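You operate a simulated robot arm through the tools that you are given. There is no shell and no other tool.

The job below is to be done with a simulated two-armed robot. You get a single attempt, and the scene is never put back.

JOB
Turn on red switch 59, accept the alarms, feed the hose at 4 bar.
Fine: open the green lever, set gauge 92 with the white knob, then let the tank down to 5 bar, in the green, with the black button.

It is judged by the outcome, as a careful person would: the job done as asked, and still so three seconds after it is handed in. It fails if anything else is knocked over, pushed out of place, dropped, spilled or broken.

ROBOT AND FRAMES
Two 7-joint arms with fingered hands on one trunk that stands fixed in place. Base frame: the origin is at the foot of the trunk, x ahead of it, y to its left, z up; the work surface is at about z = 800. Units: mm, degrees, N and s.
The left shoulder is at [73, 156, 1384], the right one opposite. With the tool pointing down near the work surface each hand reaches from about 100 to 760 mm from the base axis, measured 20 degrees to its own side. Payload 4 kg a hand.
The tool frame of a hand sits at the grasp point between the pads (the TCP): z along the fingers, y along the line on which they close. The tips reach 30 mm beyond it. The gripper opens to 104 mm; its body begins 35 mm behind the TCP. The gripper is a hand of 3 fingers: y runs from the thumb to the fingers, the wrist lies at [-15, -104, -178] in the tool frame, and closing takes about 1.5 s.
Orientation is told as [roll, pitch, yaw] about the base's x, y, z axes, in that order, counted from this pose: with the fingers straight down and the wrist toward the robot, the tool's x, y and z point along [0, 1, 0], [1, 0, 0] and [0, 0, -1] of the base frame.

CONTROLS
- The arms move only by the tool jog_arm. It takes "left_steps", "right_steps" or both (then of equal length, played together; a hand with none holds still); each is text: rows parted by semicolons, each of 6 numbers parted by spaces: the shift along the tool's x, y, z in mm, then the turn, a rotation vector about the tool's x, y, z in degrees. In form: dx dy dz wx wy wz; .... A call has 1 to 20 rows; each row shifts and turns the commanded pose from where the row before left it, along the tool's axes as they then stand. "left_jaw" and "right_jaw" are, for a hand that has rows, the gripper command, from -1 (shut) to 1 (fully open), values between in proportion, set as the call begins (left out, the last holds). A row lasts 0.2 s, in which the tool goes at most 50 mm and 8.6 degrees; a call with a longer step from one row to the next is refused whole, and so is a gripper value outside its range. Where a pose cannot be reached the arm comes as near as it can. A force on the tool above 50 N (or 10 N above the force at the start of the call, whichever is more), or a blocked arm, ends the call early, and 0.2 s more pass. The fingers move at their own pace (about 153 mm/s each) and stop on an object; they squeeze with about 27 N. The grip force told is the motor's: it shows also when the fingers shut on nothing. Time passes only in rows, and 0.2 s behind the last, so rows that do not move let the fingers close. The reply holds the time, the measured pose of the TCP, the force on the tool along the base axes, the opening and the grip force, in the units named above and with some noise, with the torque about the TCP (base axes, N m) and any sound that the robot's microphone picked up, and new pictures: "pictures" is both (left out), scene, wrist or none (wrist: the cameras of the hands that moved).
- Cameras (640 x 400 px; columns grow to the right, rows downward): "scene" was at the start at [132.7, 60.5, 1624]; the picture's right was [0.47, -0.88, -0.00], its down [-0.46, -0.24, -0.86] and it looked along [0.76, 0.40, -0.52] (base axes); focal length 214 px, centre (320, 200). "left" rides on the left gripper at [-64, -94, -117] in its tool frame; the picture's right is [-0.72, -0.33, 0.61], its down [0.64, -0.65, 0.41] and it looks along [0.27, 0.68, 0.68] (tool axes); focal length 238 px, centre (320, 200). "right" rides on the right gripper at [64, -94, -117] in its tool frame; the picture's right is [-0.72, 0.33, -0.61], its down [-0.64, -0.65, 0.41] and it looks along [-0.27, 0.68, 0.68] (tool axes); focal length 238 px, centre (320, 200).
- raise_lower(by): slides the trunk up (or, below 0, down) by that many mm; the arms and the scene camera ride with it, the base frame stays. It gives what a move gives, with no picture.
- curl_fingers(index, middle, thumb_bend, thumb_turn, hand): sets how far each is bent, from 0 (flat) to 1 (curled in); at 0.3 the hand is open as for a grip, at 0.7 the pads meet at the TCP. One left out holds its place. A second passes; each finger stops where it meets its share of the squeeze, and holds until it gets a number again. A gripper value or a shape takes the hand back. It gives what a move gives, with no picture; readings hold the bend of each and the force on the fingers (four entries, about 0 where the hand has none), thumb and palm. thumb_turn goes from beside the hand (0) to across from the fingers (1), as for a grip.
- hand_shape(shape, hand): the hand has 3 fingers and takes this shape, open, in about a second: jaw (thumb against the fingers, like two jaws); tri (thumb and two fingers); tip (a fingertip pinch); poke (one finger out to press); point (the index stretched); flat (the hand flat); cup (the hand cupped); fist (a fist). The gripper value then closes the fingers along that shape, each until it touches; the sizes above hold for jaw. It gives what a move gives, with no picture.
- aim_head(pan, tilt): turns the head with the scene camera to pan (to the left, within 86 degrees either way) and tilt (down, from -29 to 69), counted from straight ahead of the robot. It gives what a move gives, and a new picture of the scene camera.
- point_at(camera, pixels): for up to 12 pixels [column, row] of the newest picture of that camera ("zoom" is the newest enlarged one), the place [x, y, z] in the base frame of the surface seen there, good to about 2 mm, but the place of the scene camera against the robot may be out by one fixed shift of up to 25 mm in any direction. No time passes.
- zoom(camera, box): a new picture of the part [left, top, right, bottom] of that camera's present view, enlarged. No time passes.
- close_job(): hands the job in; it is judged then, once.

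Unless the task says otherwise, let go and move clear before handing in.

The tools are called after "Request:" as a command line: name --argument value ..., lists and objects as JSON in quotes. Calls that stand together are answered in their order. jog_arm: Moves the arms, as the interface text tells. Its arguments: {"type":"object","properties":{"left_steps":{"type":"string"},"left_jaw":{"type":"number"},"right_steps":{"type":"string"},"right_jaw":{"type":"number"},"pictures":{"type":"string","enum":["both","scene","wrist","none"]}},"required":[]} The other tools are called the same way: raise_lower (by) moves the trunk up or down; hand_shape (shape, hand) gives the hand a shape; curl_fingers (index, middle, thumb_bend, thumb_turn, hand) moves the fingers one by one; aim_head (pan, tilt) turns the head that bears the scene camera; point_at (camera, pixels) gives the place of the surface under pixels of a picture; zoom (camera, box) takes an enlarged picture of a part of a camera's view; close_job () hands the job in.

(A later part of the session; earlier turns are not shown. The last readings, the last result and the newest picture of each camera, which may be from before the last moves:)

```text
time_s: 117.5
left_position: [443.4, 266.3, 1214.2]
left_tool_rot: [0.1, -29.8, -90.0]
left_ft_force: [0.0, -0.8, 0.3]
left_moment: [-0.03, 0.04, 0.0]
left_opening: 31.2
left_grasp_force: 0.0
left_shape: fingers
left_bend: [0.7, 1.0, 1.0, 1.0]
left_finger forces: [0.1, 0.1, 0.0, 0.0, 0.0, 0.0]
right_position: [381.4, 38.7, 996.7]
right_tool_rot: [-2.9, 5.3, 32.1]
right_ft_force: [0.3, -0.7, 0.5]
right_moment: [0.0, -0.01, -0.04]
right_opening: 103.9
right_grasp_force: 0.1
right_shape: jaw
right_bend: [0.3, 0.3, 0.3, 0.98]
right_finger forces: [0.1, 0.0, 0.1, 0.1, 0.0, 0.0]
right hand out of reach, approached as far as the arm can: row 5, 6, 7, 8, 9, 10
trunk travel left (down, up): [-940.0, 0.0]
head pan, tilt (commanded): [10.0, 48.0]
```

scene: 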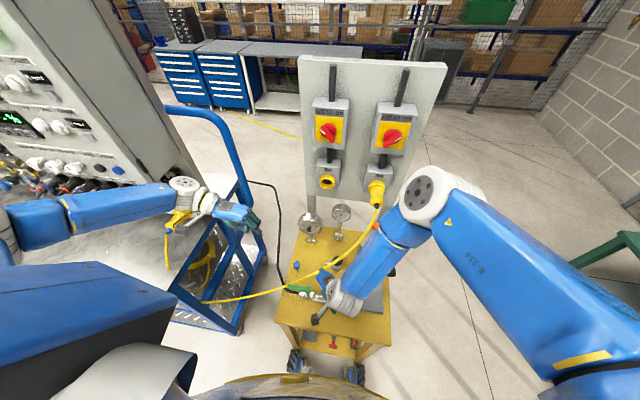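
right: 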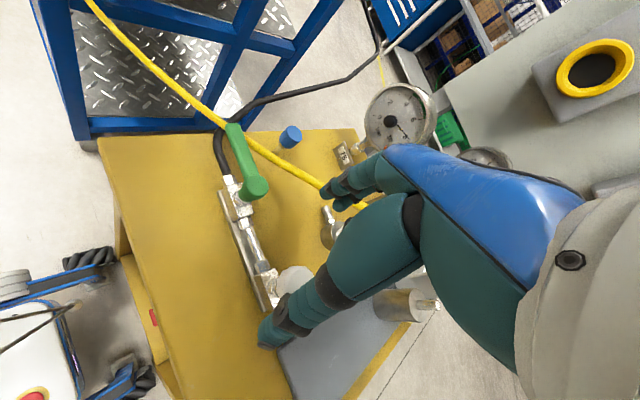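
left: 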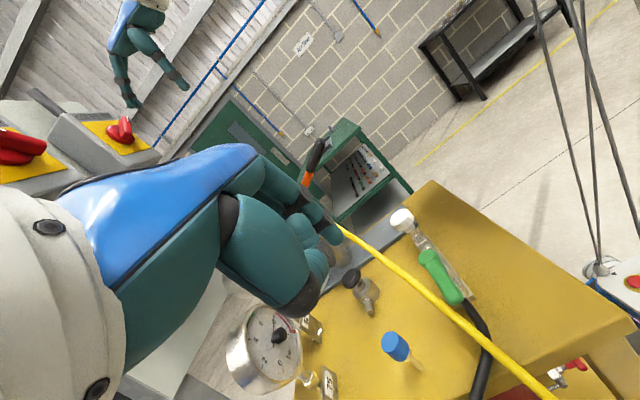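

Positive yaw runs out at about +12°, so this arm's range lies on the negative side. I'll rotate the other way and find that limit.

Request:
jog_arm --right_steps "0 0 0 0 0 8; 0 0 0 0 0 8; 0 0 0 0 0 8; 0 0 0 0 0 8; 0 0 0 0 0 8; 0 0 0 0 0 8; 0 0 0 0 0 8; 0 0 0 0 0 8; 0 0 0 0 0 8; 0 0 0 0 0 8; 0 0 0 0 0 8; 0 0 0 0 0 8; 0 0 0 0 0 8; 0 0 0 0 0 8; 0 0 0 0 0 8; 0 0 0 0 0 8; 0 0 0 0 0 8; 0 0 0 0 0 0"

```text
time_s: 121.3
left_position: [443.4, 265.6, 1214.4]
left_tool_rot: [0.1, -29.9, -90.1]
left_ft_force: [0.4, 0.1, -1.2]
left_moment: [-0.03, 0.02, -0.01]
left_opening: 31.4
left_grasp_force: 0.0
left_shape: fingers
left_bend: [0.7, 1.0, 1.0, 1.0]
left_finger forces: [0.0, 0.0, 0.0, 0.0, 0.1, 0.0]
right_position: [381.5, 39.5, 998.7]
right_tool_rot: [-1.6, -5.8, -103.9]
right_ft_force: [-0.6, 0.5, 0.8]
right_moment: [-0.01, 0.0, -0.02]
right_opening: 104.1
right_grasp_force: 0.0
right_shape: jaw
right_bend: [0.3, 0.3, 0.3, 0.98]
right_finger forces: [0.0, 0.0, 0.0, 0.0, 0.0, 0.0]
trunk travel left (down, up): [-940.0, 0.0]
head pan, tilt (commanded): [10.0, 48.0]
```

scene: 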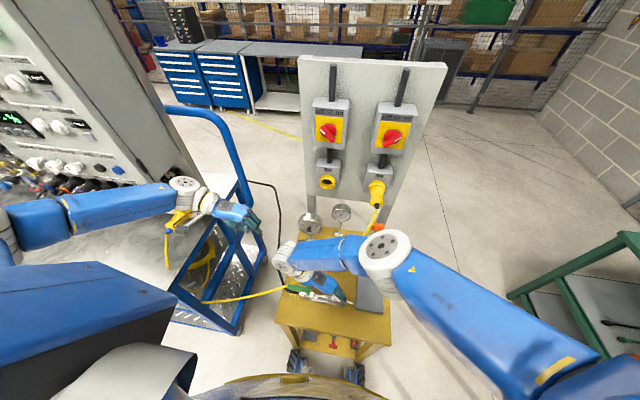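
right: 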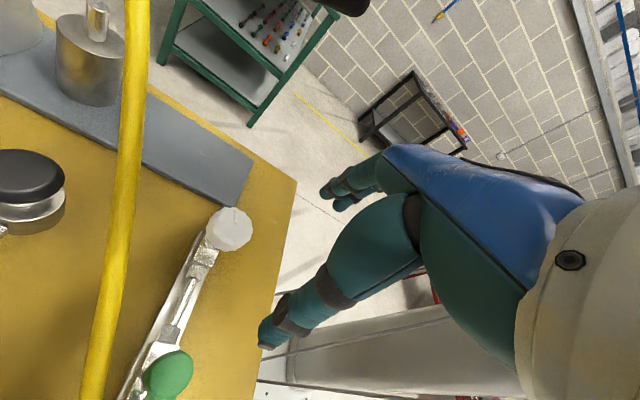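

The wrist can sweep from about +10° to −104°, which gives ~110° of clockwise turn per grip. I'll return to yaw≈0, re-square, and centre over the knob.

Request:
jog_arm --right_steps "0 0 0 0 0 -8; 0 0 0 0 0 -8; 0 0 0 0 0 -8; 0 0 0 0 0 -8; 0 0 0 0 0 -8; 0 0 0 0 0 -8; 0 0 0 0 0 -8; 0 0 0 0 0 -8; 0 0 0 0 0 -8; 0 0 0 0 0 -8; 0 0 0 0 0 -8; 0 0 0 0 0 -8; 0 0 0 0 0 -8; 0 0 0 0 0 0" --pictures "none"

```text
time_s: 124.3
left_position: [443.4, 265.3, 1215.3]
left_tool_rot: [0.1, -29.8, -90.0]
left_ft_force: [0.2, 0.0, -0.7]
left_moment: [-0.03, -0.01, 0.0]
left_opening: 31.4
left_grasp_force: 0.1
left_shape: fingers
left_bend: [0.7, 1.0, 1.0, 1.0]
left_finger forces: [0.1, 0.1, 0.0, 0.0, 0.1, 0.1]
right_position: [382.2, 38.8, 996.4]
right_tool_rot: [-5.3, 3.0, 0.2]
right_ft_force: [-0.6, -0.4, -0.2]
right_moment: [0.01, 0.01, 0.0]
right_opening: 103.9
right_grasp_force: 0.0
right_shape: jaw
right_bend: [0.3, 0.3, 0.3, 0.98]
right_finger forces: [0.0, 0.1, 0.0, 0.1, 0.0, 0.0]
trunk travel left (down, up): [-940.0, 0.0]
head pan, tilt (commanded): [10.0, 48.0]
```

Request:
jog_arm --right_steps "0 0 0 -3 5.3 0; -22.1 16.2 0 0 0 0; -22.1 16.2 0 0 0 0; 0 0 0 0 0 0; 0 0 0 0 0 0"

Request:
zoom --camera "right" --box '[200, 240, 340, 360]'

```text
time_s: 125.5
left_position: [441.7, 266.8, 1214.5]
left_tool_rot: [0.1, -29.9, -90.0]
left_ft_force: [-0.5, 0.3, 0.3]
left_moment: [-0.01, 0.0, 0.0]
left_opening: 31.3
left_grasp_force: 0.1
left_shape: fingers
left_bend: [0.7, 1.0, 1.0, 1.0]
left_finger forces: [0.0, 0.0, 0.0, 0.1, 0.1, 0.0]
right_position: [414.0, -3.6, 996.2]
right_tool_rot: [0.0, -0.1, 0.2]
right_ft_force: [-0.1, 0.2, 0.0]
right_moment: [-0.02, -0.01, 0.02]
right_opening: 103.8
right_grasp_force: 0.0
right_shape: jaw
right_bend: [0.3, 0.3, 0.3, 0.98]
right_finger forces: [0.0, 0.0, 0.0, 0.1, 0.1, 0.0]
trunk travel left (down, up): [-940.0, 0.0]
head pan, tilt (commanded): [10.0, 48.0]
```

scene: 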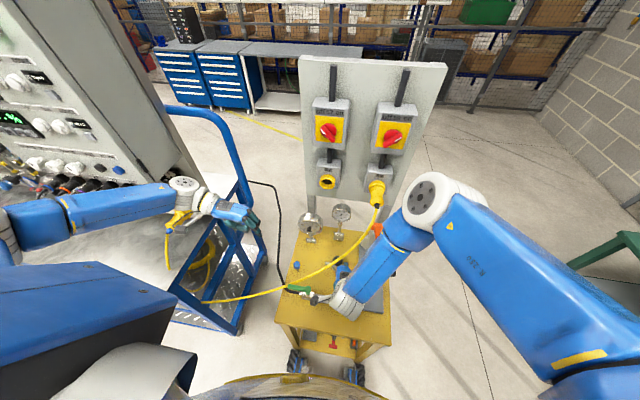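
right: 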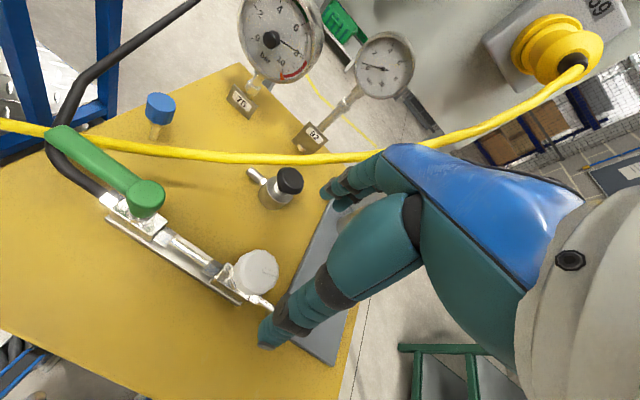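

```text
3.33 times, centred on (270, 300) of right
```

zoom: 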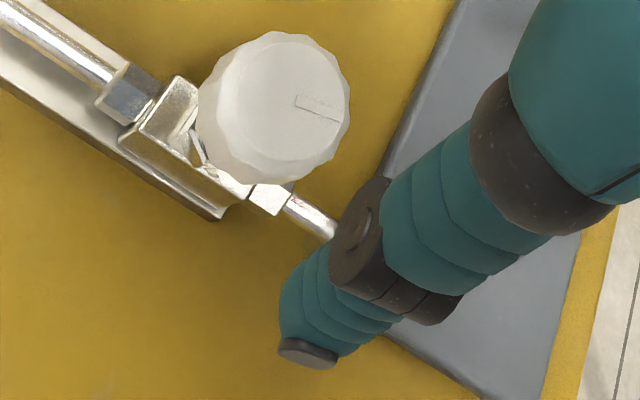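

Request:
point_at --camera "zoom" --pixels '[[280, 108], [282, 40], [343, 100], [268, 175], [222, 100], [298, 102], [335, 118], [245, 60], [325, 65], [318, 155], [235, 150], [205, 120]]'

Request:
zoom --camera "right" --box '[340, 20, 430, 110]'

Request:
zoom --camera "right" --box '[220, 0, 340, 90]'

```text
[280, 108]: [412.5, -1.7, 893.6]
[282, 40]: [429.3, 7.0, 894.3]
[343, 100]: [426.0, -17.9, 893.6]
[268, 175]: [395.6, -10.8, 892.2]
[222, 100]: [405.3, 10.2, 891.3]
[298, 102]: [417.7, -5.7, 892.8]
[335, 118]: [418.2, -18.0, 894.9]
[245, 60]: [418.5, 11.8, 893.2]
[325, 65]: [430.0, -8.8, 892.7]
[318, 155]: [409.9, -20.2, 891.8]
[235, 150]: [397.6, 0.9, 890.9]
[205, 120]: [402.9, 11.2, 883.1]
```

```text
4.44 times, centred on (385, 65) of right
```

zoom: 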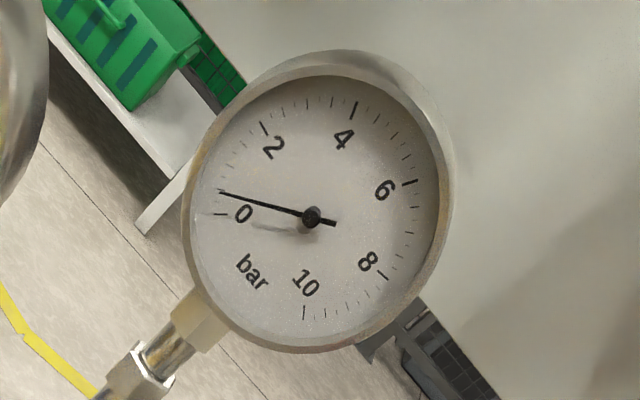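

```text
4.44 times, centred on (280, 45) of right
```

zoom: 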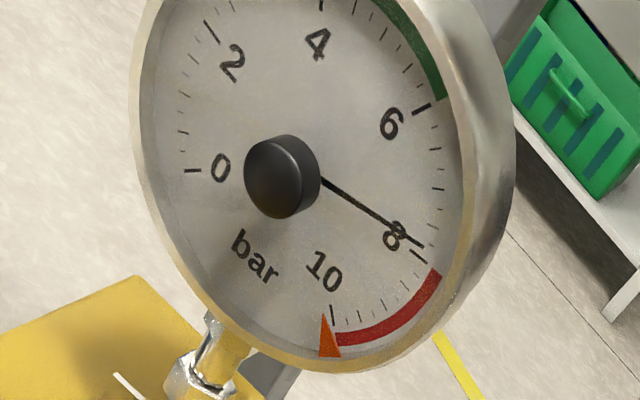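

Gauge 92 reads ~0.4 and gauge 75 ~7.8, both clearly readable from here. The hand is centred on the knob (414, −3.5), so I'll lower it around the knob and close gently.

Request:
jog_arm --right_steps "0 0 25 0 0 0; 0 0 25 0 0 0; 0 0 25 0 0 0; 0 0 20 0 0 0; 0 0 0 0 0 0"

Request:
zoom --camera "right" --box '[220, 200, 380, 360]'

```text
time_s: 126.8
left_position: [443.4, 265.5, 1214.7]
left_tool_rot: [0.1, -29.8, -90.0]
left_ft_force: [-0.2, 1.0, -0.1]
left_moment: [0.0, 0.05, -0.01]
left_opening: 31.4
left_grasp_force: 0.1
left_shape: fingers
left_bend: [0.7, 1.0, 1.0, 1.0]
left_finger forces: [0.0, 0.0, 0.0, 0.0, 0.1, 0.1]
right_position: [413.5, -6.1, 901.2]
right_tool_rot: [0.0, -0.1, 0.3]
right_ft_force: [0.4, -0.5, 0.0]
right_moment: [0.0, 0.0, -0.01]
right_opening: 104.0
right_grasp_force: 0.1
right_shape: jaw
right_bend: [0.3, 0.3, 0.3, 0.98]
right_finger forces: [0.0, 0.1, 0.0, 0.1, 0.1, 0.0]
trunk travel left (down, up): [-940.0, 0.0]
head pan, tilt (commanded): [10.0, 48.0]
```

scene: 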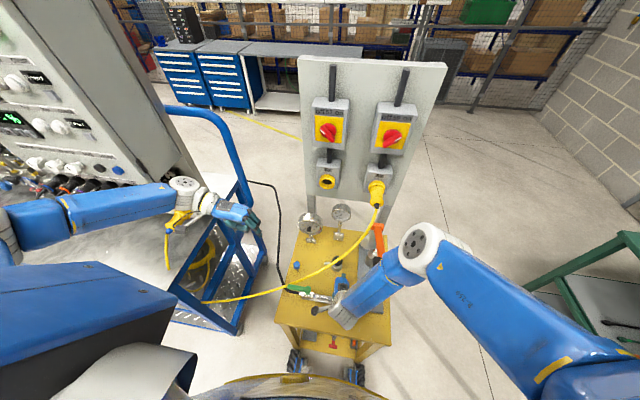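
right: 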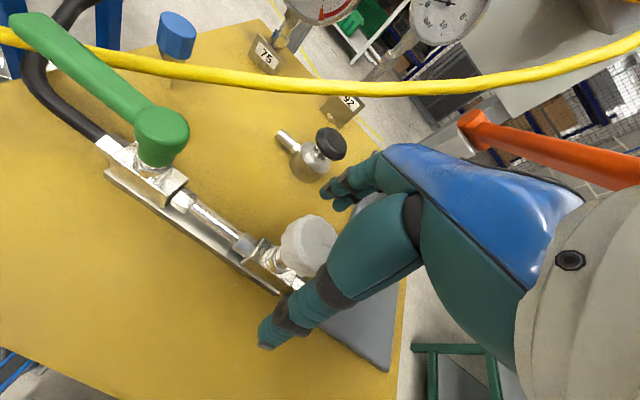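

```text
2.50 times, centred on (300, 280) of right
```

zoom: 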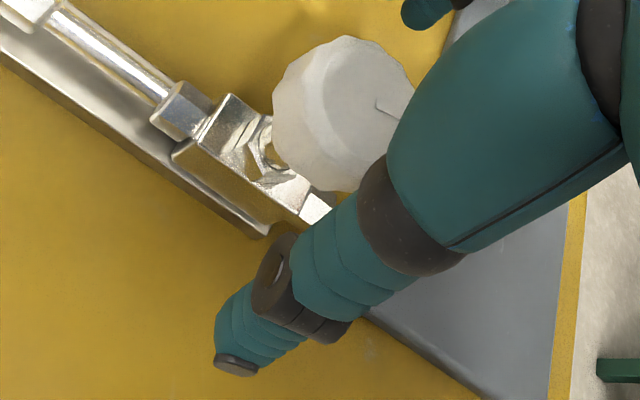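

Before closing, I'll make sure the forearm isn't too close to the orange pump handle.

Request:
zoom --camera "scene" --box '[290, 190, 450, 340]'

Request:
point_at --camera "scene" --pixels '[[378, 232], [384, 248], [380, 290], [400, 265], [350, 310], [420, 250], [366, 285], [340, 265]]'

```text
2.67 times, centred on (370, 265) of scene
```

zoom: 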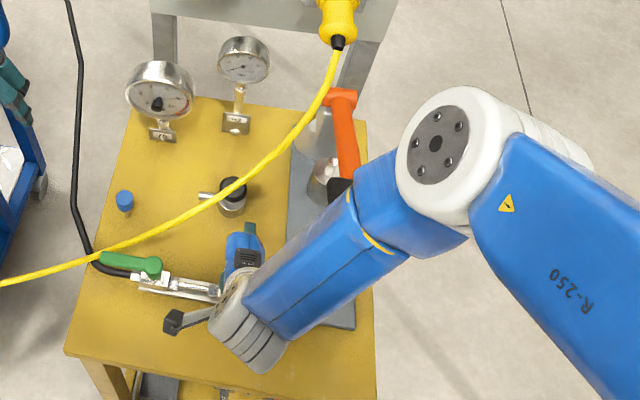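

```text
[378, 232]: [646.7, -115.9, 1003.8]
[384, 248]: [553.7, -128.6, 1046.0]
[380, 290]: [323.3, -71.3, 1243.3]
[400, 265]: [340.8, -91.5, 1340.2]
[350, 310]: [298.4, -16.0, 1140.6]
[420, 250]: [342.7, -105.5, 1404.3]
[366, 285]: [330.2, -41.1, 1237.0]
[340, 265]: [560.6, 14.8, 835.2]
```

The forearm is well away from the pump handle. I'll close on the knob.

Request:
jog_arm --right_steps "0 0 0 0 0 0; 0 0 0 0 0 0; 0 0 0 0 0 0; 0 0 0 0 0 0; 0 0 0 0 0 0; 0 0 0 0 0 0; 0 0 0 0 0 0" --right_jaw -1

Request:
zoom --camera "right" --box '[380, 0, 500, 70]'

Request:
zoom --camera "scene" --box '[290, 190, 370, 240]'

```text
time_s: 128.3
left_position: [443.5, 266.8, 1215.8]
left_tool_rot: [0.0, -29.8, -90.0]
left_ft_force: [0.4, -0.3, -0.2]
left_moment: [0.0, -0.02, 0.01]
left_opening: 31.3
left_grasp_force: 0.1
left_shape: fingers
left_bend: [0.7, 1.0, 1.0, 1.0]
left_finger forces: [0.1, 0.1, 0.0, 0.0, 0.0, 0.0]
right_position: [414.0, -5.8, 903.1]
right_tool_rot: [-0.1, -0.1, 0.2]
right_ft_force: [-0.9, -1.6, -0.9]
right_moment: [-0.01, -0.01, -0.01]
right_opening: 33.9
right_grasp_force: 26.9
right_shape: jaw
right_bend: [0.74, 0.54, 0.74, 1.0]
right_finger forces: [15.4, 8.1, 0.0, 0.1, 24.4, 0.1]
trunk travel left (down, up): [-940.0, 0.0]
head pan, tilt (commanded): [10.0, 48.0]
```

scene: 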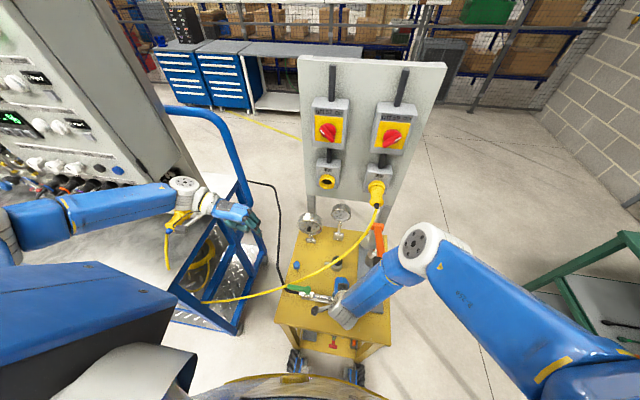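
right: 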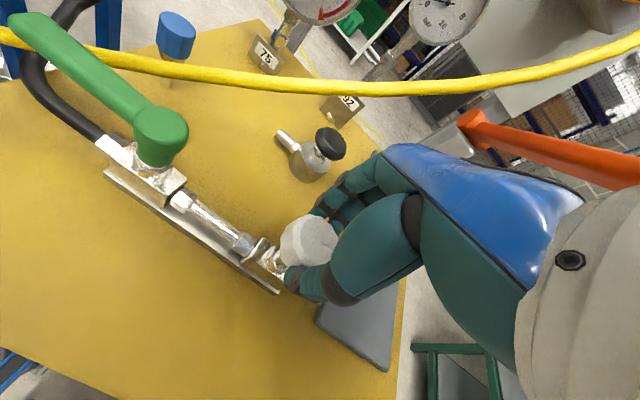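

```text
5.33 times, centred on (440, 35) of right
```

zoom: 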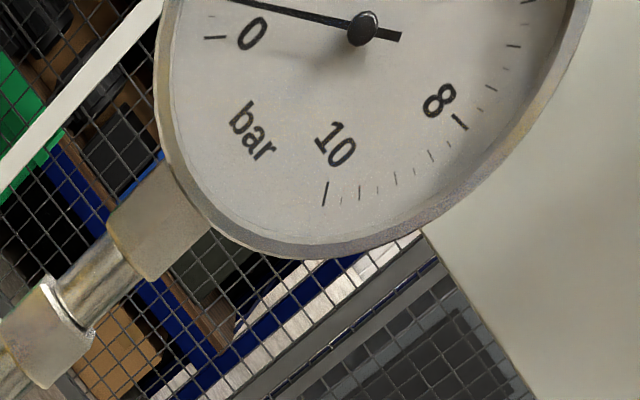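

```text
8.00 times, centred on (330, 215) of scene
```

zoom: 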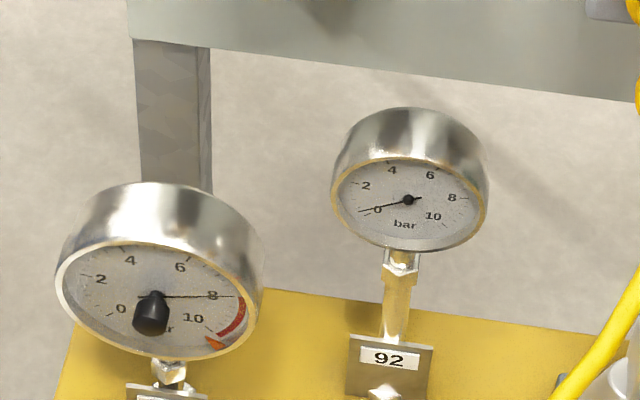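

The knob is gripped. I'll turn it clockwise by ~28° and check gauge 92.

Request:
jog_arm --right_steps "0 0 0 0 0 7; 0 0 0 0 0 7; 0 0 0 0 0 7; 0 0 0 0 0 7; 0 0 0 0 0 0"

Request:
zoom --camera "scene" --box '[290, 190, 370, 240]'

```text
time_s: 129.6
left_position: [442.5, 268.4, 1214.8]
left_tool_rot: [0.1, -29.9, -90.0]
left_ft_force: [0.9, 0.8, 0.1]
left_moment: [0.0, 0.03, 0.01]
left_opening: 31.7
left_grasp_force: 0.0
left_shape: fingers
left_bend: [0.7, 1.0, 1.0, 1.0]
left_finger forces: [0.0, 0.0, 0.0, 0.1, 0.1, 0.0]
right_position: [415.4, -4.6, 901.7]
right_tool_rot: [0.1, 0.1, -27.9]
right_ft_force: [-0.3, 6.8, -0.9]
right_moment: [0.16, -0.09, 0.3]
right_opening: 32.5
right_grasp_force: 27.5
right_shape: jaw
right_bend: [0.74, 0.53, 0.73, 1.0]
right_finger forces: [16.3, 9.3, 0.1, 0.0, 28.2, 0.0]
trunk travel left (down, up): [-940.0, 0.0]
head pan, tilt (commanded): [10.0, 48.0]
```

scene: 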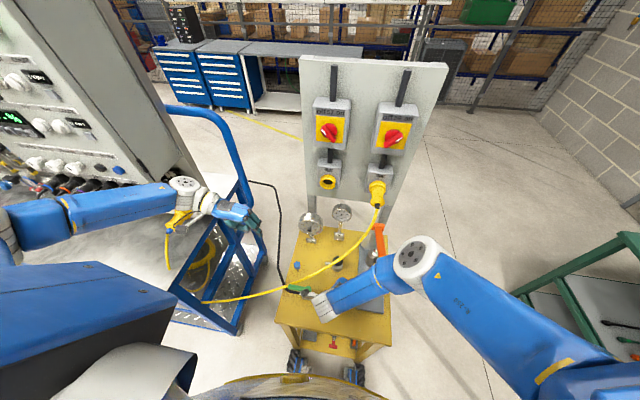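
right: 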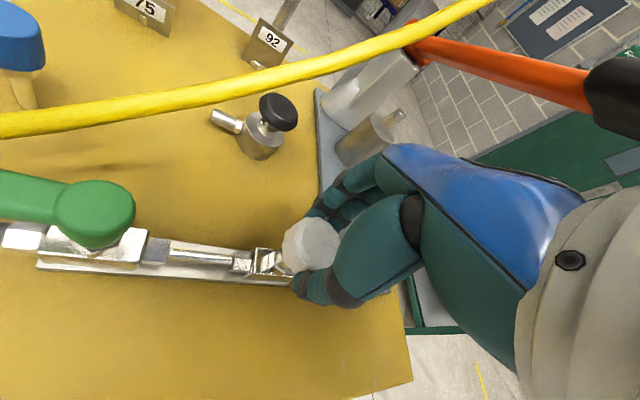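

```text
8.00 times, centred on (330, 215) of scene
```

zoom: 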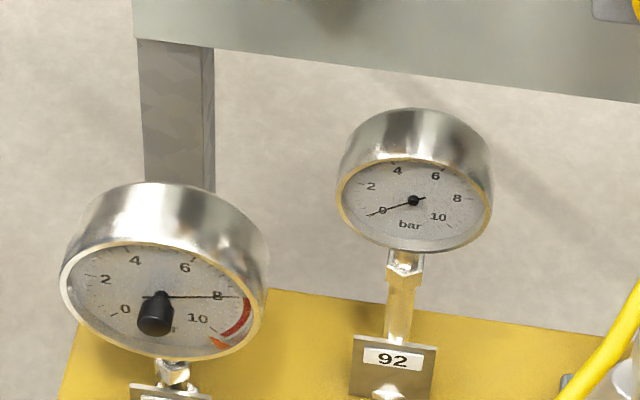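

The needle seems to have dropped slightly toward 0 and torque is 0.3 N·m. I'll look more closely at gauge 92 and at the knob mark.

Request:
zoom --camera "scene" --box '[325, 198, 360, 225]'

Request:
zoom --camera "right" --box '[260, 200, 360, 310]'

```text
14.81 times, centred on (342, 212) of scene
```

zoom: 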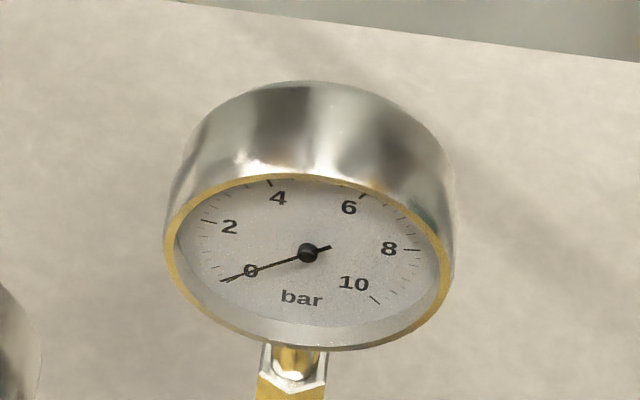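

```text
3.64 times, centred on (310, 255) of right
```

zoom: 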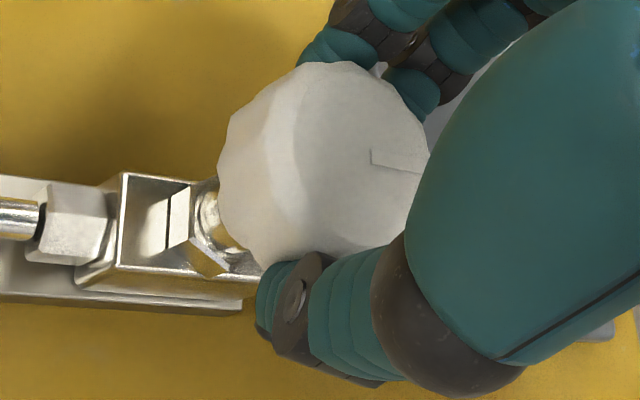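

The knob turned with the hand and gauge 92 went from 0.4 down to 0, so clockwise lowers it and counter-clockwise raises it. I'll turn back counter-clockwise to yaw≈+5 and watch.

Request:
jog_arm --right_steps "0 0 0 0 0 -6.6; 0 0 0 0 0 -6.6; 0 0 0 0 0 -6.6; 0 0 0 0 0 -6.6; 0 0 0 0 0 -6.6; 0 0 0 0 0 0"

Request:
zoom --camera "scene" --box '[325, 198, 360, 225]'

```text
time_s: 130.9
left_position: [443.4, 264.2, 1214.8]
left_tool_rot: [0.0, -29.9, -90.2]
left_ft_force: [-0.2, -0.3, 0.8]
left_moment: [-0.01, 0.02, 0.02]
left_opening: 31.3
left_grasp_force: 0.0
left_shape: fingers
left_bend: [0.7, 1.0, 1.0, 1.0]
left_finger forces: [0.0, 0.0, 0.0, 0.1, 0.0, 0.0]
right_position: [413.7, -8.1, 901.2]
right_tool_rot: [-0.1, 0.0, 5.3]
right_ft_force: [-1.8, -1.8, 1.8]
right_moment: [-0.05, 0.07, -0.03]
right_opening: 32.6
right_grasp_force: 27.1
right_shape: jaw
right_bend: [0.74, 0.55, 0.73, 1.0]
right_finger forces: [17.3, 8.7, 0.0, 0.0, 27.1, 0.1]
trunk travel left (down, up): [-940.0, 0.0]
head pan, tilt (commanded): [10.0, 48.0]
```

scene: 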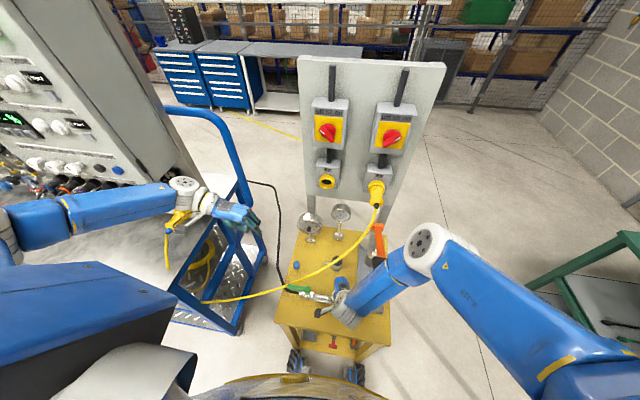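
right: 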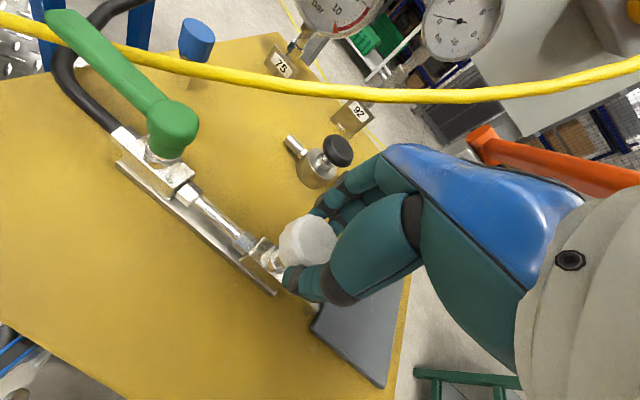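

```text
14.81 times, centred on (342, 212) of scene
```

zoom: 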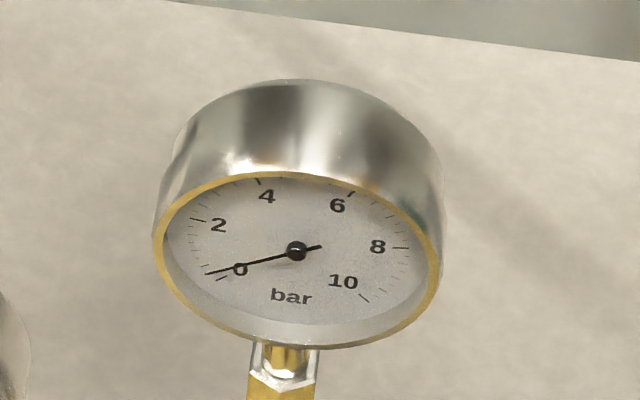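

It rises again to ~0.35 as I turn counter-clockwise. I'll regrip: open, lift slightly, swing the hand to about −100°, lower, and close for a long counter-clockwise turn.

Request:
jog_arm --right_steps "0 0 0 0 0 0; 0 0 0 0 0 0; 0 0 0 0 0 0; 0 0 -25 0 0 0; 0 0 0 0 0 8; 0 0 0 0 0 8; 0 0 0 0 0 8; 0 0 0 0 0 8; 0 0 0 0 0 8; 0 0 0 0 0 8; 0 0 0 0 0 8; 0 0 0 0 0 8; 0 0 0 0 0 8; 0 0 0 0 0 8; 0 0 0 0 0 8; 0 0 0 0 0 8; 0 0 0 0 0 8; 0 0 0 0 0 0" --right_jaw 1

Request:
zoom --camera "scene" --box '[325, 198, 360, 225]'

Request:
zoom --camera "right" --box '[220, 150, 400, 300]'

```text
time_s: 134.8
left_position: [443.7, 265.4, 1214.1]
left_tool_rot: [0.2, -29.8, -90.0]
left_ft_force: [-0.4, 0.3, 0.1]
left_moment: [-0.03, 0.02, 0.03]
left_opening: 31.4
left_grasp_force: 0.1
left_shape: fingers
left_bend: [0.7, 1.0, 1.0, 1.0]
left_finger forces: [0.0, 0.0, 0.0, 0.0, 0.1, 0.0]
right_position: [414.5, -6.2, 927.3]
right_tool_rot: [0.1, 0.0, -98.9]
right_ft_force: [-0.1, 0.9, -0.7]
right_moment: [0.0, -0.03, 0.01]
right_opening: 103.9
right_grasp_force: 0.0
right_shape: jaw
right_bend: [0.3, 0.3, 0.3, 0.98]
right_finger forces: [0.0, 0.0, 0.0, 0.0, 0.1, 0.0]
trunk travel left (down, up): [-940.0, 0.0]
head pan, tilt (commanded): [10.0, 48.0]
```

scene: 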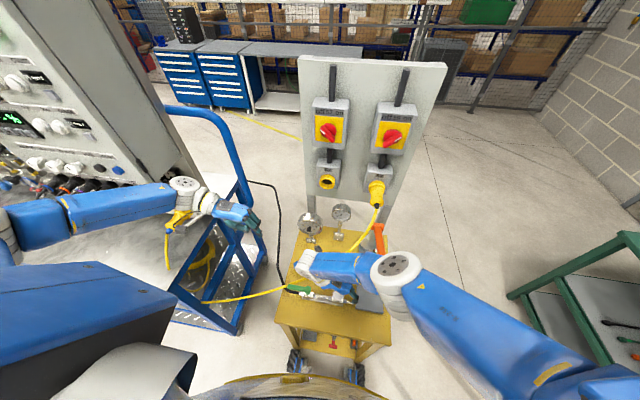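
right: 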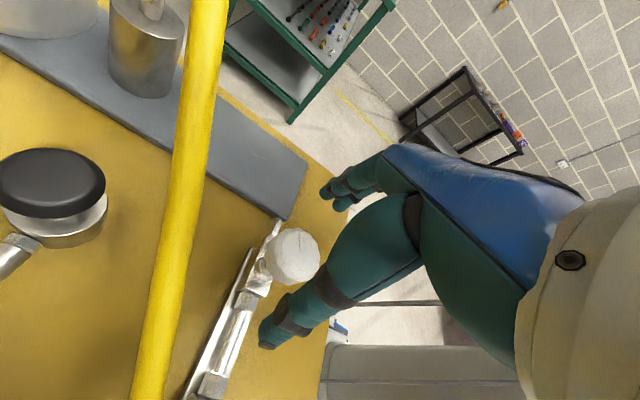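

```text
14.81 times, centred on (342, 212) of scene
```

zoom: 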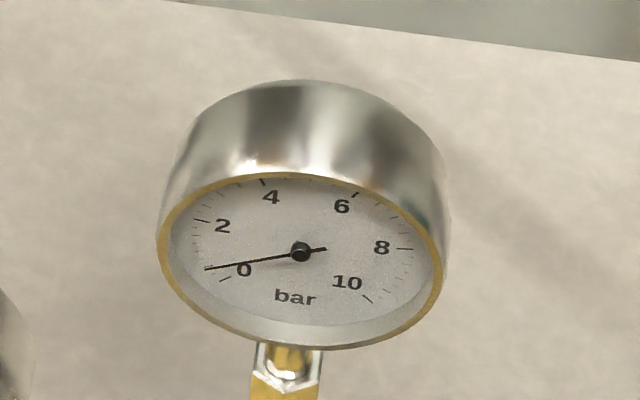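

```text
2.67 times, centred on (310, 225) of right
```

zoom: 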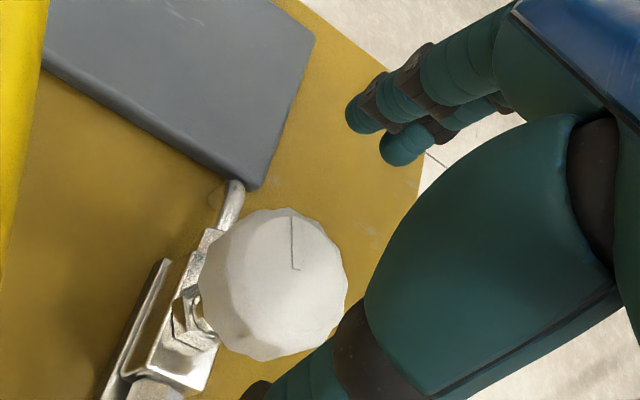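

Gauge 92 holds at ~0.4. I'll lower, close, and turn counter-clockwise by ~50°, then read.

Request:
jog_arm --right_steps "0 0 13 0 0 0; 0 0 13 0 0 0; 0 0 0 0 0 0" --pictures "none"

Request:
jog_arm --right_steps "0 0 0 0 0 0; 0 0 0 0 0 0; 0 0 0 0 0 0; 0 0 0 0 0 0; 0 0 0 0 0 0; 0 0 0 0 0 0; 0 0 0 0 0 -6; 0 0 0 0 0 -6; 0 0 0 0 0 -6; 0 0 0 0 0 -6; 0 0 0 0 0 -6; 0 0 0 0 0 0" --right_jaw -1

Request:
zoom --camera "scene" --box '[325, 198, 360, 225]'

```text
time_s: 135.8
left_position: [440.7, 262.5, 1215.6]
left_tool_rot: [0.2, -29.8, -90.2]
left_ft_force: [0.4, -0.5, 0.5]
left_moment: [0.01, 0.01, 0.02]
left_opening: 31.0
left_grasp_force: 0.1
left_shape: fingers
left_bend: [0.7, 1.0, 1.0, 1.0]
left_finger forces: [0.0, 0.0, 0.1, 0.1, 0.1, 0.1]
right_position: [436.5, -29.3, 905.7]
right_tool_rot: [1.7, -0.8, -100.3]
right_ft_force: [0.4, 0.4, 0.2]
right_moment: [-0.01, -0.01, -0.02]
right_opening: 104.2
right_grasp_force: 0.0
right_shape: jaw
right_bend: [0.3, 0.3, 0.3, 0.98]
right_finger forces: [0.0, 0.1, 0.0, 0.0, 0.0, 0.1]
trunk travel left (down, up): [-940.0, 0.0]
head pan, tilt (commanded): [10.0, 48.0]
stopped in row 3 (right hand): the arm was blocked; the commanded pose is now the measured one
```

```text
time_s: 138.3
left_position: [444.0, 260.9, 1216.2]
left_tool_rot: [0.0, -29.5, -90.0]
left_ft_force: [0.2, -0.1, -0.1]
left_moment: [-0.02, 0.01, 0.01]
left_opening: 31.3
left_grasp_force: 0.0
left_shape: fingers
left_bend: [0.7, 1.0, 1.0, 1.0]
left_finger forces: [0.0, 0.0, 0.0, 0.0, 0.1, 0.0]
right_position: [437.8, -30.8, 904.2]
right_tool_rot: [1.3, -1.4, -70.1]
right_ft_force: [20.4, -10.0, 11.2]
right_moment: [-0.01, -0.21, -0.26]
right_opening: 2.6
right_grasp_force: 26.7
right_shape: jaw
right_bend: [0.7, 0.7, 0.81, 1.0]
right_finger forces: [0.0, 2.7, 0.0, 0.0, 46.3, 0.0]
trunk travel left (down, up): [-940.0, 0.0]
head pan, tilt (commanded): [10.0, 48.0]
```

scene: 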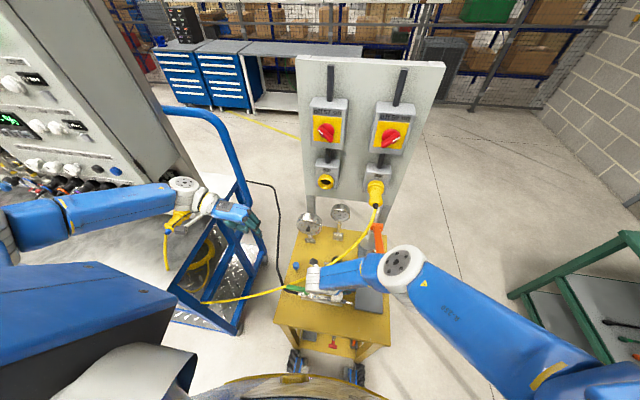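
right: 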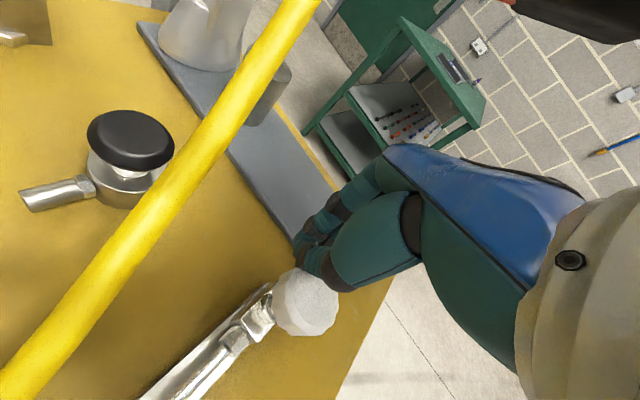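

```text
14.81 times, centred on (342, 212) of scene
```

zoom: 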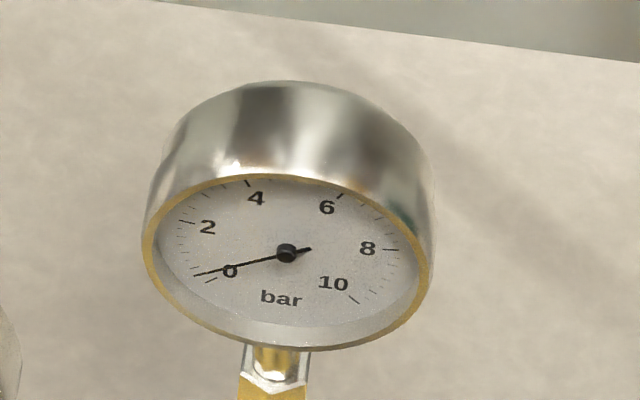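

The arm was blocked while lowering and the hand ended up off-centre (437, −30), so the thumb is pressing on the knob. I'll open immediately and lift, then find what the arm touched.

Request:
jog_arm --right_steps "0 0 0 0 0 0; 0 0 0 0 0 0; 0 0 0 0 0 0; 0 0 -20 0 0 0; 0 0 -25 0 0 0; 0 0 -30 0 0 0; 0 0 0 0 0 0" --right_jaw 1

Request:
zoom --camera "scene" --box '[270, 190, 430, 310]'

```text
time_s: 139.9
left_position: [441.8, 264.9, 1215.5]
left_tool_rot: [0.2, -29.8, -90.0]
left_ft_force: [0.5, 0.8, -0.5]
left_moment: [0.01, 0.0, 0.01]
left_opening: 31.1
left_grasp_force: 0.1
left_shape: fingers
left_bend: [0.7, 1.0, 1.0, 1.0]
left_finger forces: [0.0, 0.0, 0.0, 0.0, 0.0, 0.1]
right_position: [431.5, -24.8, 980.4]
right_tool_rot: [0.9, -1.4, -70.2]
right_ft_force: [-0.6, 1.2, 0.7]
right_moment: [-0.04, 0.01, 0.03]
right_opening: 103.9
right_grasp_force: 0.0
right_shape: jaw
right_bend: [0.3, 0.3, 0.3, 0.97]
right_finger forces: [0.0, 0.0, 0.1, 0.0, 0.1, 0.1]
trunk travel left (down, up): [-940.0, 0.0]
head pan, tilt (commanded): [10.0, 48.0]
```

scene: 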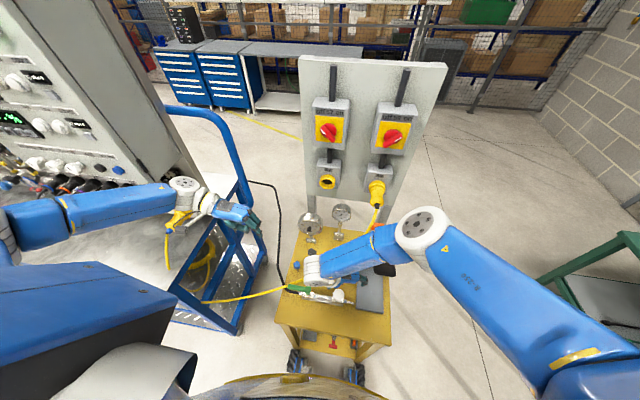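
right: 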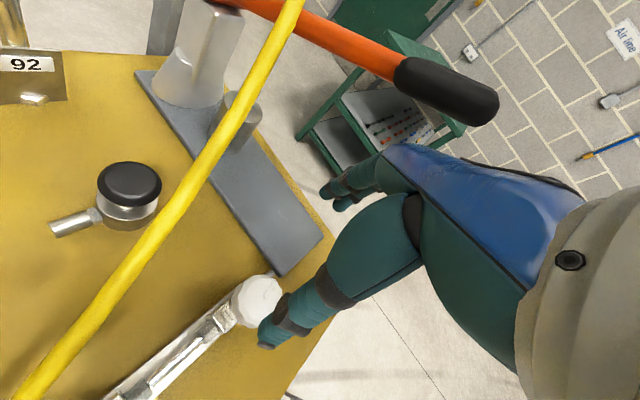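

```text
3.33 times, centred on (350, 250) of scene
```

zoom: 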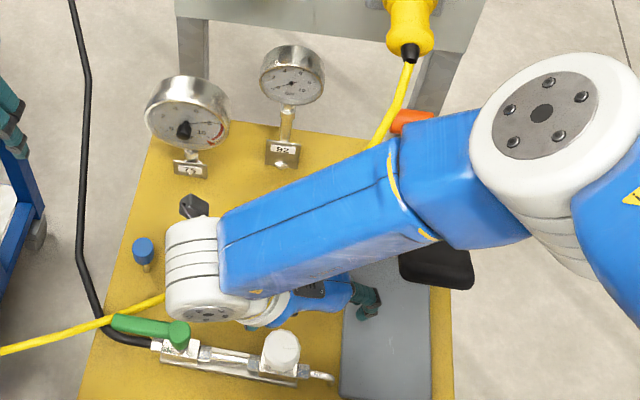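

The forearm passes just over the pump handle. I'll check whether the handle has moved from where it was at the start (grip near (464, −117, 1083)).

Request:
point_at --camera "right" --pixels '[[445, 90], [488, 105], [405, 70], [330, 30], [270, 5], [240, 3]]'

Request:
point_at --camera "scene" --pixels '[[380, 268], [386, 270], [374, 216], [360, 262], [340, 262], [375, 245]]'

Request:
zoom --camera "scene" --box '[295, 200, 355, 245]'

```text
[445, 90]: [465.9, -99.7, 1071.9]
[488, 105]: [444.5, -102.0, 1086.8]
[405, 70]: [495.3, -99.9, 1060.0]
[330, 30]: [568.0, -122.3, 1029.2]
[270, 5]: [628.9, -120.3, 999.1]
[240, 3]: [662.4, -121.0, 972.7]
```

```text
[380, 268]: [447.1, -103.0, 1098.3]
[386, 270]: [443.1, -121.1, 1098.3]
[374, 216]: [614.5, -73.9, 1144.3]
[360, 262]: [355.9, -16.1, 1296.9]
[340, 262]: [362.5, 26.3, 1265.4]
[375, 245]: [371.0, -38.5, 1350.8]
```

```text
8.89 times, centred on (325, 222) of scene
```

zoom: 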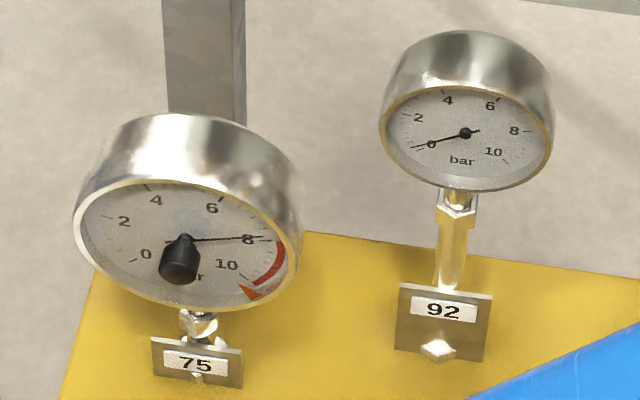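

I'll locate the right elbow and forearm more exactly to understand what blocked the arm.

Request:
point_at --camera "scene" --pixels '[[422, 228], [400, 235], [440, 235], [395, 250], [318, 272], [325, 280], [470, 260], [540, 320], [310, 255], [330, 250], [360, 275], [385, 240]]'

Request:
aim_head --pan -10 --tilt 50

```text
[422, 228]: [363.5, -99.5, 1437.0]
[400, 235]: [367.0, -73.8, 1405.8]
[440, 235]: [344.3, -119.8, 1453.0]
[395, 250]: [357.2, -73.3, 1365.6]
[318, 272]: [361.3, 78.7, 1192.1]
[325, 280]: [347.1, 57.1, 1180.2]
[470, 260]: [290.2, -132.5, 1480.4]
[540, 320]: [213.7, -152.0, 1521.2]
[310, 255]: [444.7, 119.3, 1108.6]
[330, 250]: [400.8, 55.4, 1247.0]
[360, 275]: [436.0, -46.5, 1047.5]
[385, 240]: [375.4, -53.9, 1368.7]
```

```text
time_s: 140.8
left_position: [442.7, 263.2, 1216.1]
left_tool_rot: [0.2, -29.6, -90.0]
left_ft_force: [0.5, 0.5, 1.5]
left_moment: [0.01, 0.0, 0.01]
left_opening: 31.3
left_grasp_force: 0.1
left_shape: fingers
left_bend: [0.7, 1.0, 1.0, 1.0]
left_finger forces: [0.0, 0.0, 0.0, 0.1, 0.0, 0.0]
right_position: [432.4, -24.2, 980.8]
right_tool_rot: [1.0, -1.4, -70.2]
right_ft_force: [0.4, -0.5, -0.3]
right_moment: [-0.01, 0.04, -0.03]
right_opening: 103.8
right_grasp_force: 0.0
right_shape: jaw
right_bend: [0.3, 0.3, 0.3, 0.97]
right_finger forces: [0.0, 0.0, 0.0, 0.1, 0.0, 0.0]
trunk travel left (down, up): [-940.0, 0.0]
head pan, tilt (commanded): [-10.0, 50.0]
```

scene: 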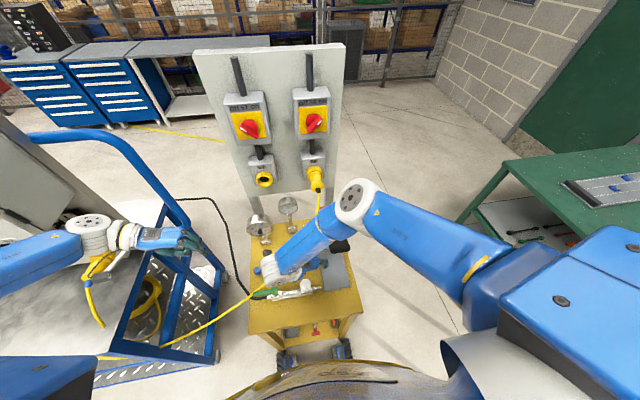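

Nothing is near the arm up there and the pump handle is where it was, so this was most likely a joint-limit jump at −100°. I'll stay within −80°…+5°. Re-centring over the knob at yaw −80.

Request:
jog_arm --right_steps "-4.75 -12.5 0 0 0 0; -4.75 -12.5 0 0 0 0; 0 0 0 1.4 -0.9 5; 0 0 0 0 0 5; 0 0 0 0 0 0; 0 0 0 0 0 0"

Request:
zoom --camera "right" --box '[220, 150, 400, 320]'

```text
time_s: 142.2
left_position: [441.9, 263.5, 1215.5]
left_tool_rot: [0.2, -29.7, -90.2]
left_ft_force: [0.1, 0.7, 0.0]
left_moment: [0.02, -0.01, 0.01]
left_opening: 31.2
left_grasp_force: 0.1
left_shape: fingers
left_bend: [0.7, 1.0, 1.0, 1.0]
left_finger forces: [0.0, 0.0, 0.1, 0.0, 0.0, 0.0]
right_position: [413.6, -5.7, 980.7]
right_tool_rot: [0.3, 0.1, -80.0]
right_ft_force: [-0.3, 0.3, -0.4]
right_moment: [-0.04, 0.0, 0.02]
right_opening: 103.5
right_grasp_force: 0.1
right_shape: jaw
right_bend: [0.3, 0.3, 0.3, 0.97]
right_finger forces: [0.1, 0.1, 0.0, 0.0, 0.0, 0.0]
trunk travel left (down, up): [-940.0, 0.0]
head pan, tilt (commanded): [-10.0, 50.0]
```

scene: 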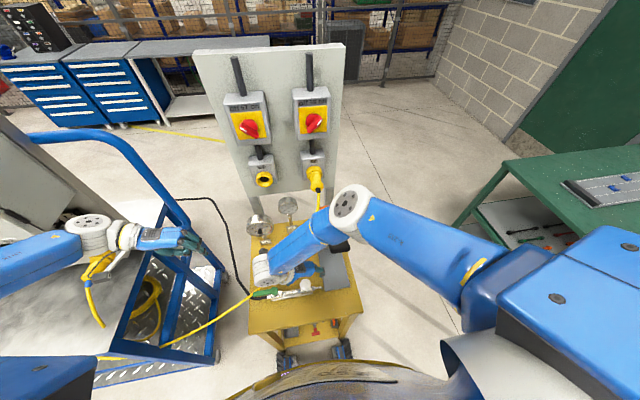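
right: 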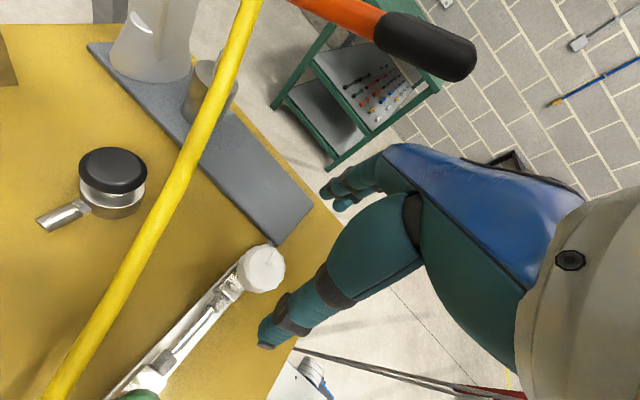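

```text
2.35 times, centred on (310, 235) of right
```

zoom: 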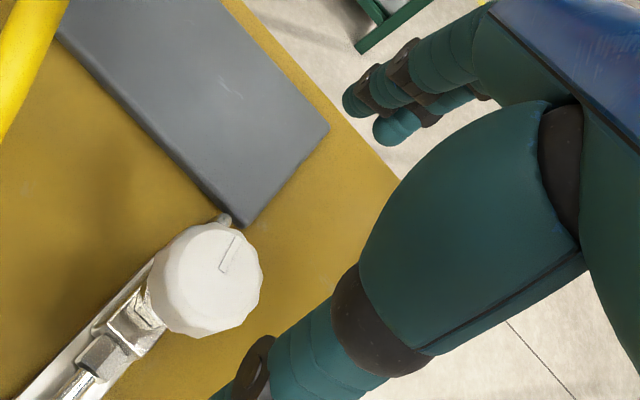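

Centred at (413.6, −5.7), yaw −80. I'll lower step by step and verify tracking.

Request:
jog_arm --right_steps "0 0 20 0 0 0; 0 0 20 0 0 0; 0 0 15 0 0 0; 0 0 0 0 0 0; 0 0 0 0 0 0" --pictures "none"

Request:
jog_arm --right_steps "0 0 12 0 0 0; 0 0 12 0 0 0; 0 0 0 0 0 0; 0 0 0 0 0 0"

```text
time_s: 143.4
left_position: [443.3, 263.6, 1216.8]
left_tool_rot: [0.2, -29.7, -90.0]
left_ft_force: [0.1, 0.4, -0.5]
left_moment: [0.0, 0.02, -0.01]
left_opening: 31.3
left_grasp_force: 0.0
left_shape: fingers
left_bend: [0.7, 1.0, 1.0, 1.0]
left_finger forces: [0.0, 0.1, 0.0, 0.0, 0.0, 0.0]
right_position: [412.8, -6.0, 924.3]
right_tool_rot: [0.2, 0.1, -80.1]
right_ft_force: [-0.4, -0.1, -0.2]
right_moment: [0.02, -0.04, -0.04]
right_opening: 103.8
right_grasp_force: 0.1
right_shape: jaw
right_bend: [0.3, 0.3, 0.3, 0.97]
right_finger forces: [0.0, 0.0, 0.0, 0.0, 0.0, 0.0]
trunk travel left (down, up): [-940.0, 0.0]
head pan, tilt (commanded): [-10.0, 50.0]
```

```text
time_s: 144.4
left_position: [442.1, 263.3, 1215.9]
left_tool_rot: [0.2, -29.7, -90.0]
left_ft_force: [-0.2, 0.4, -0.5]
left_moment: [0.0, 0.01, 0.0]
left_opening: 31.3
left_grasp_force: 0.0
left_shape: fingers
left_bend: [0.7, 1.0, 1.0, 1.0]
left_finger forces: [0.0, 0.1, 0.0, 0.1, 0.0, 0.1]
right_position: [413.9, -6.6, 899.5]
right_tool_rot: [0.2, 0.2, -80.1]
right_ft_force: [0.6, -0.1, -0.1]
right_moment: [0.03, 0.02, -0.04]
right_opening: 103.7
right_grasp_force: 0.2
right_shape: jaw
right_bend: [0.3, 0.3, 0.3, 0.97]
right_finger forces: [0.0, 0.0, 0.0, 0.0, 0.0, 0.0]
trunk travel left (down, up): [-940.0, 0.0]
head pan, tilt (commanded): [-10.0, 50.0]
```

scene: 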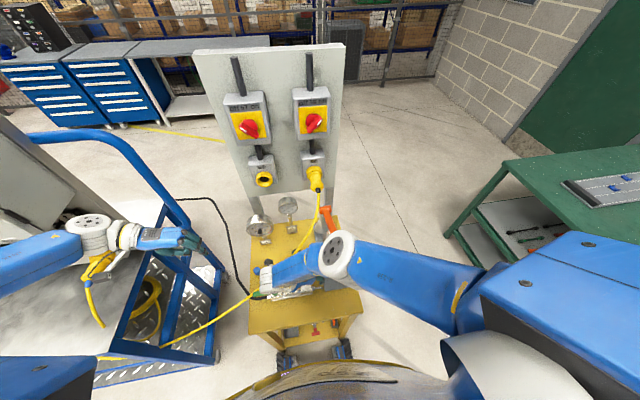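
right: 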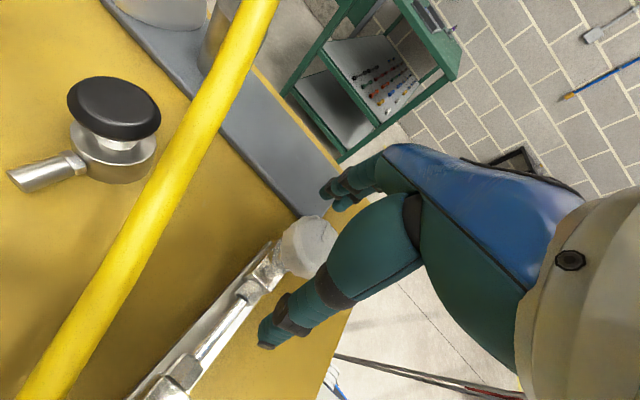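

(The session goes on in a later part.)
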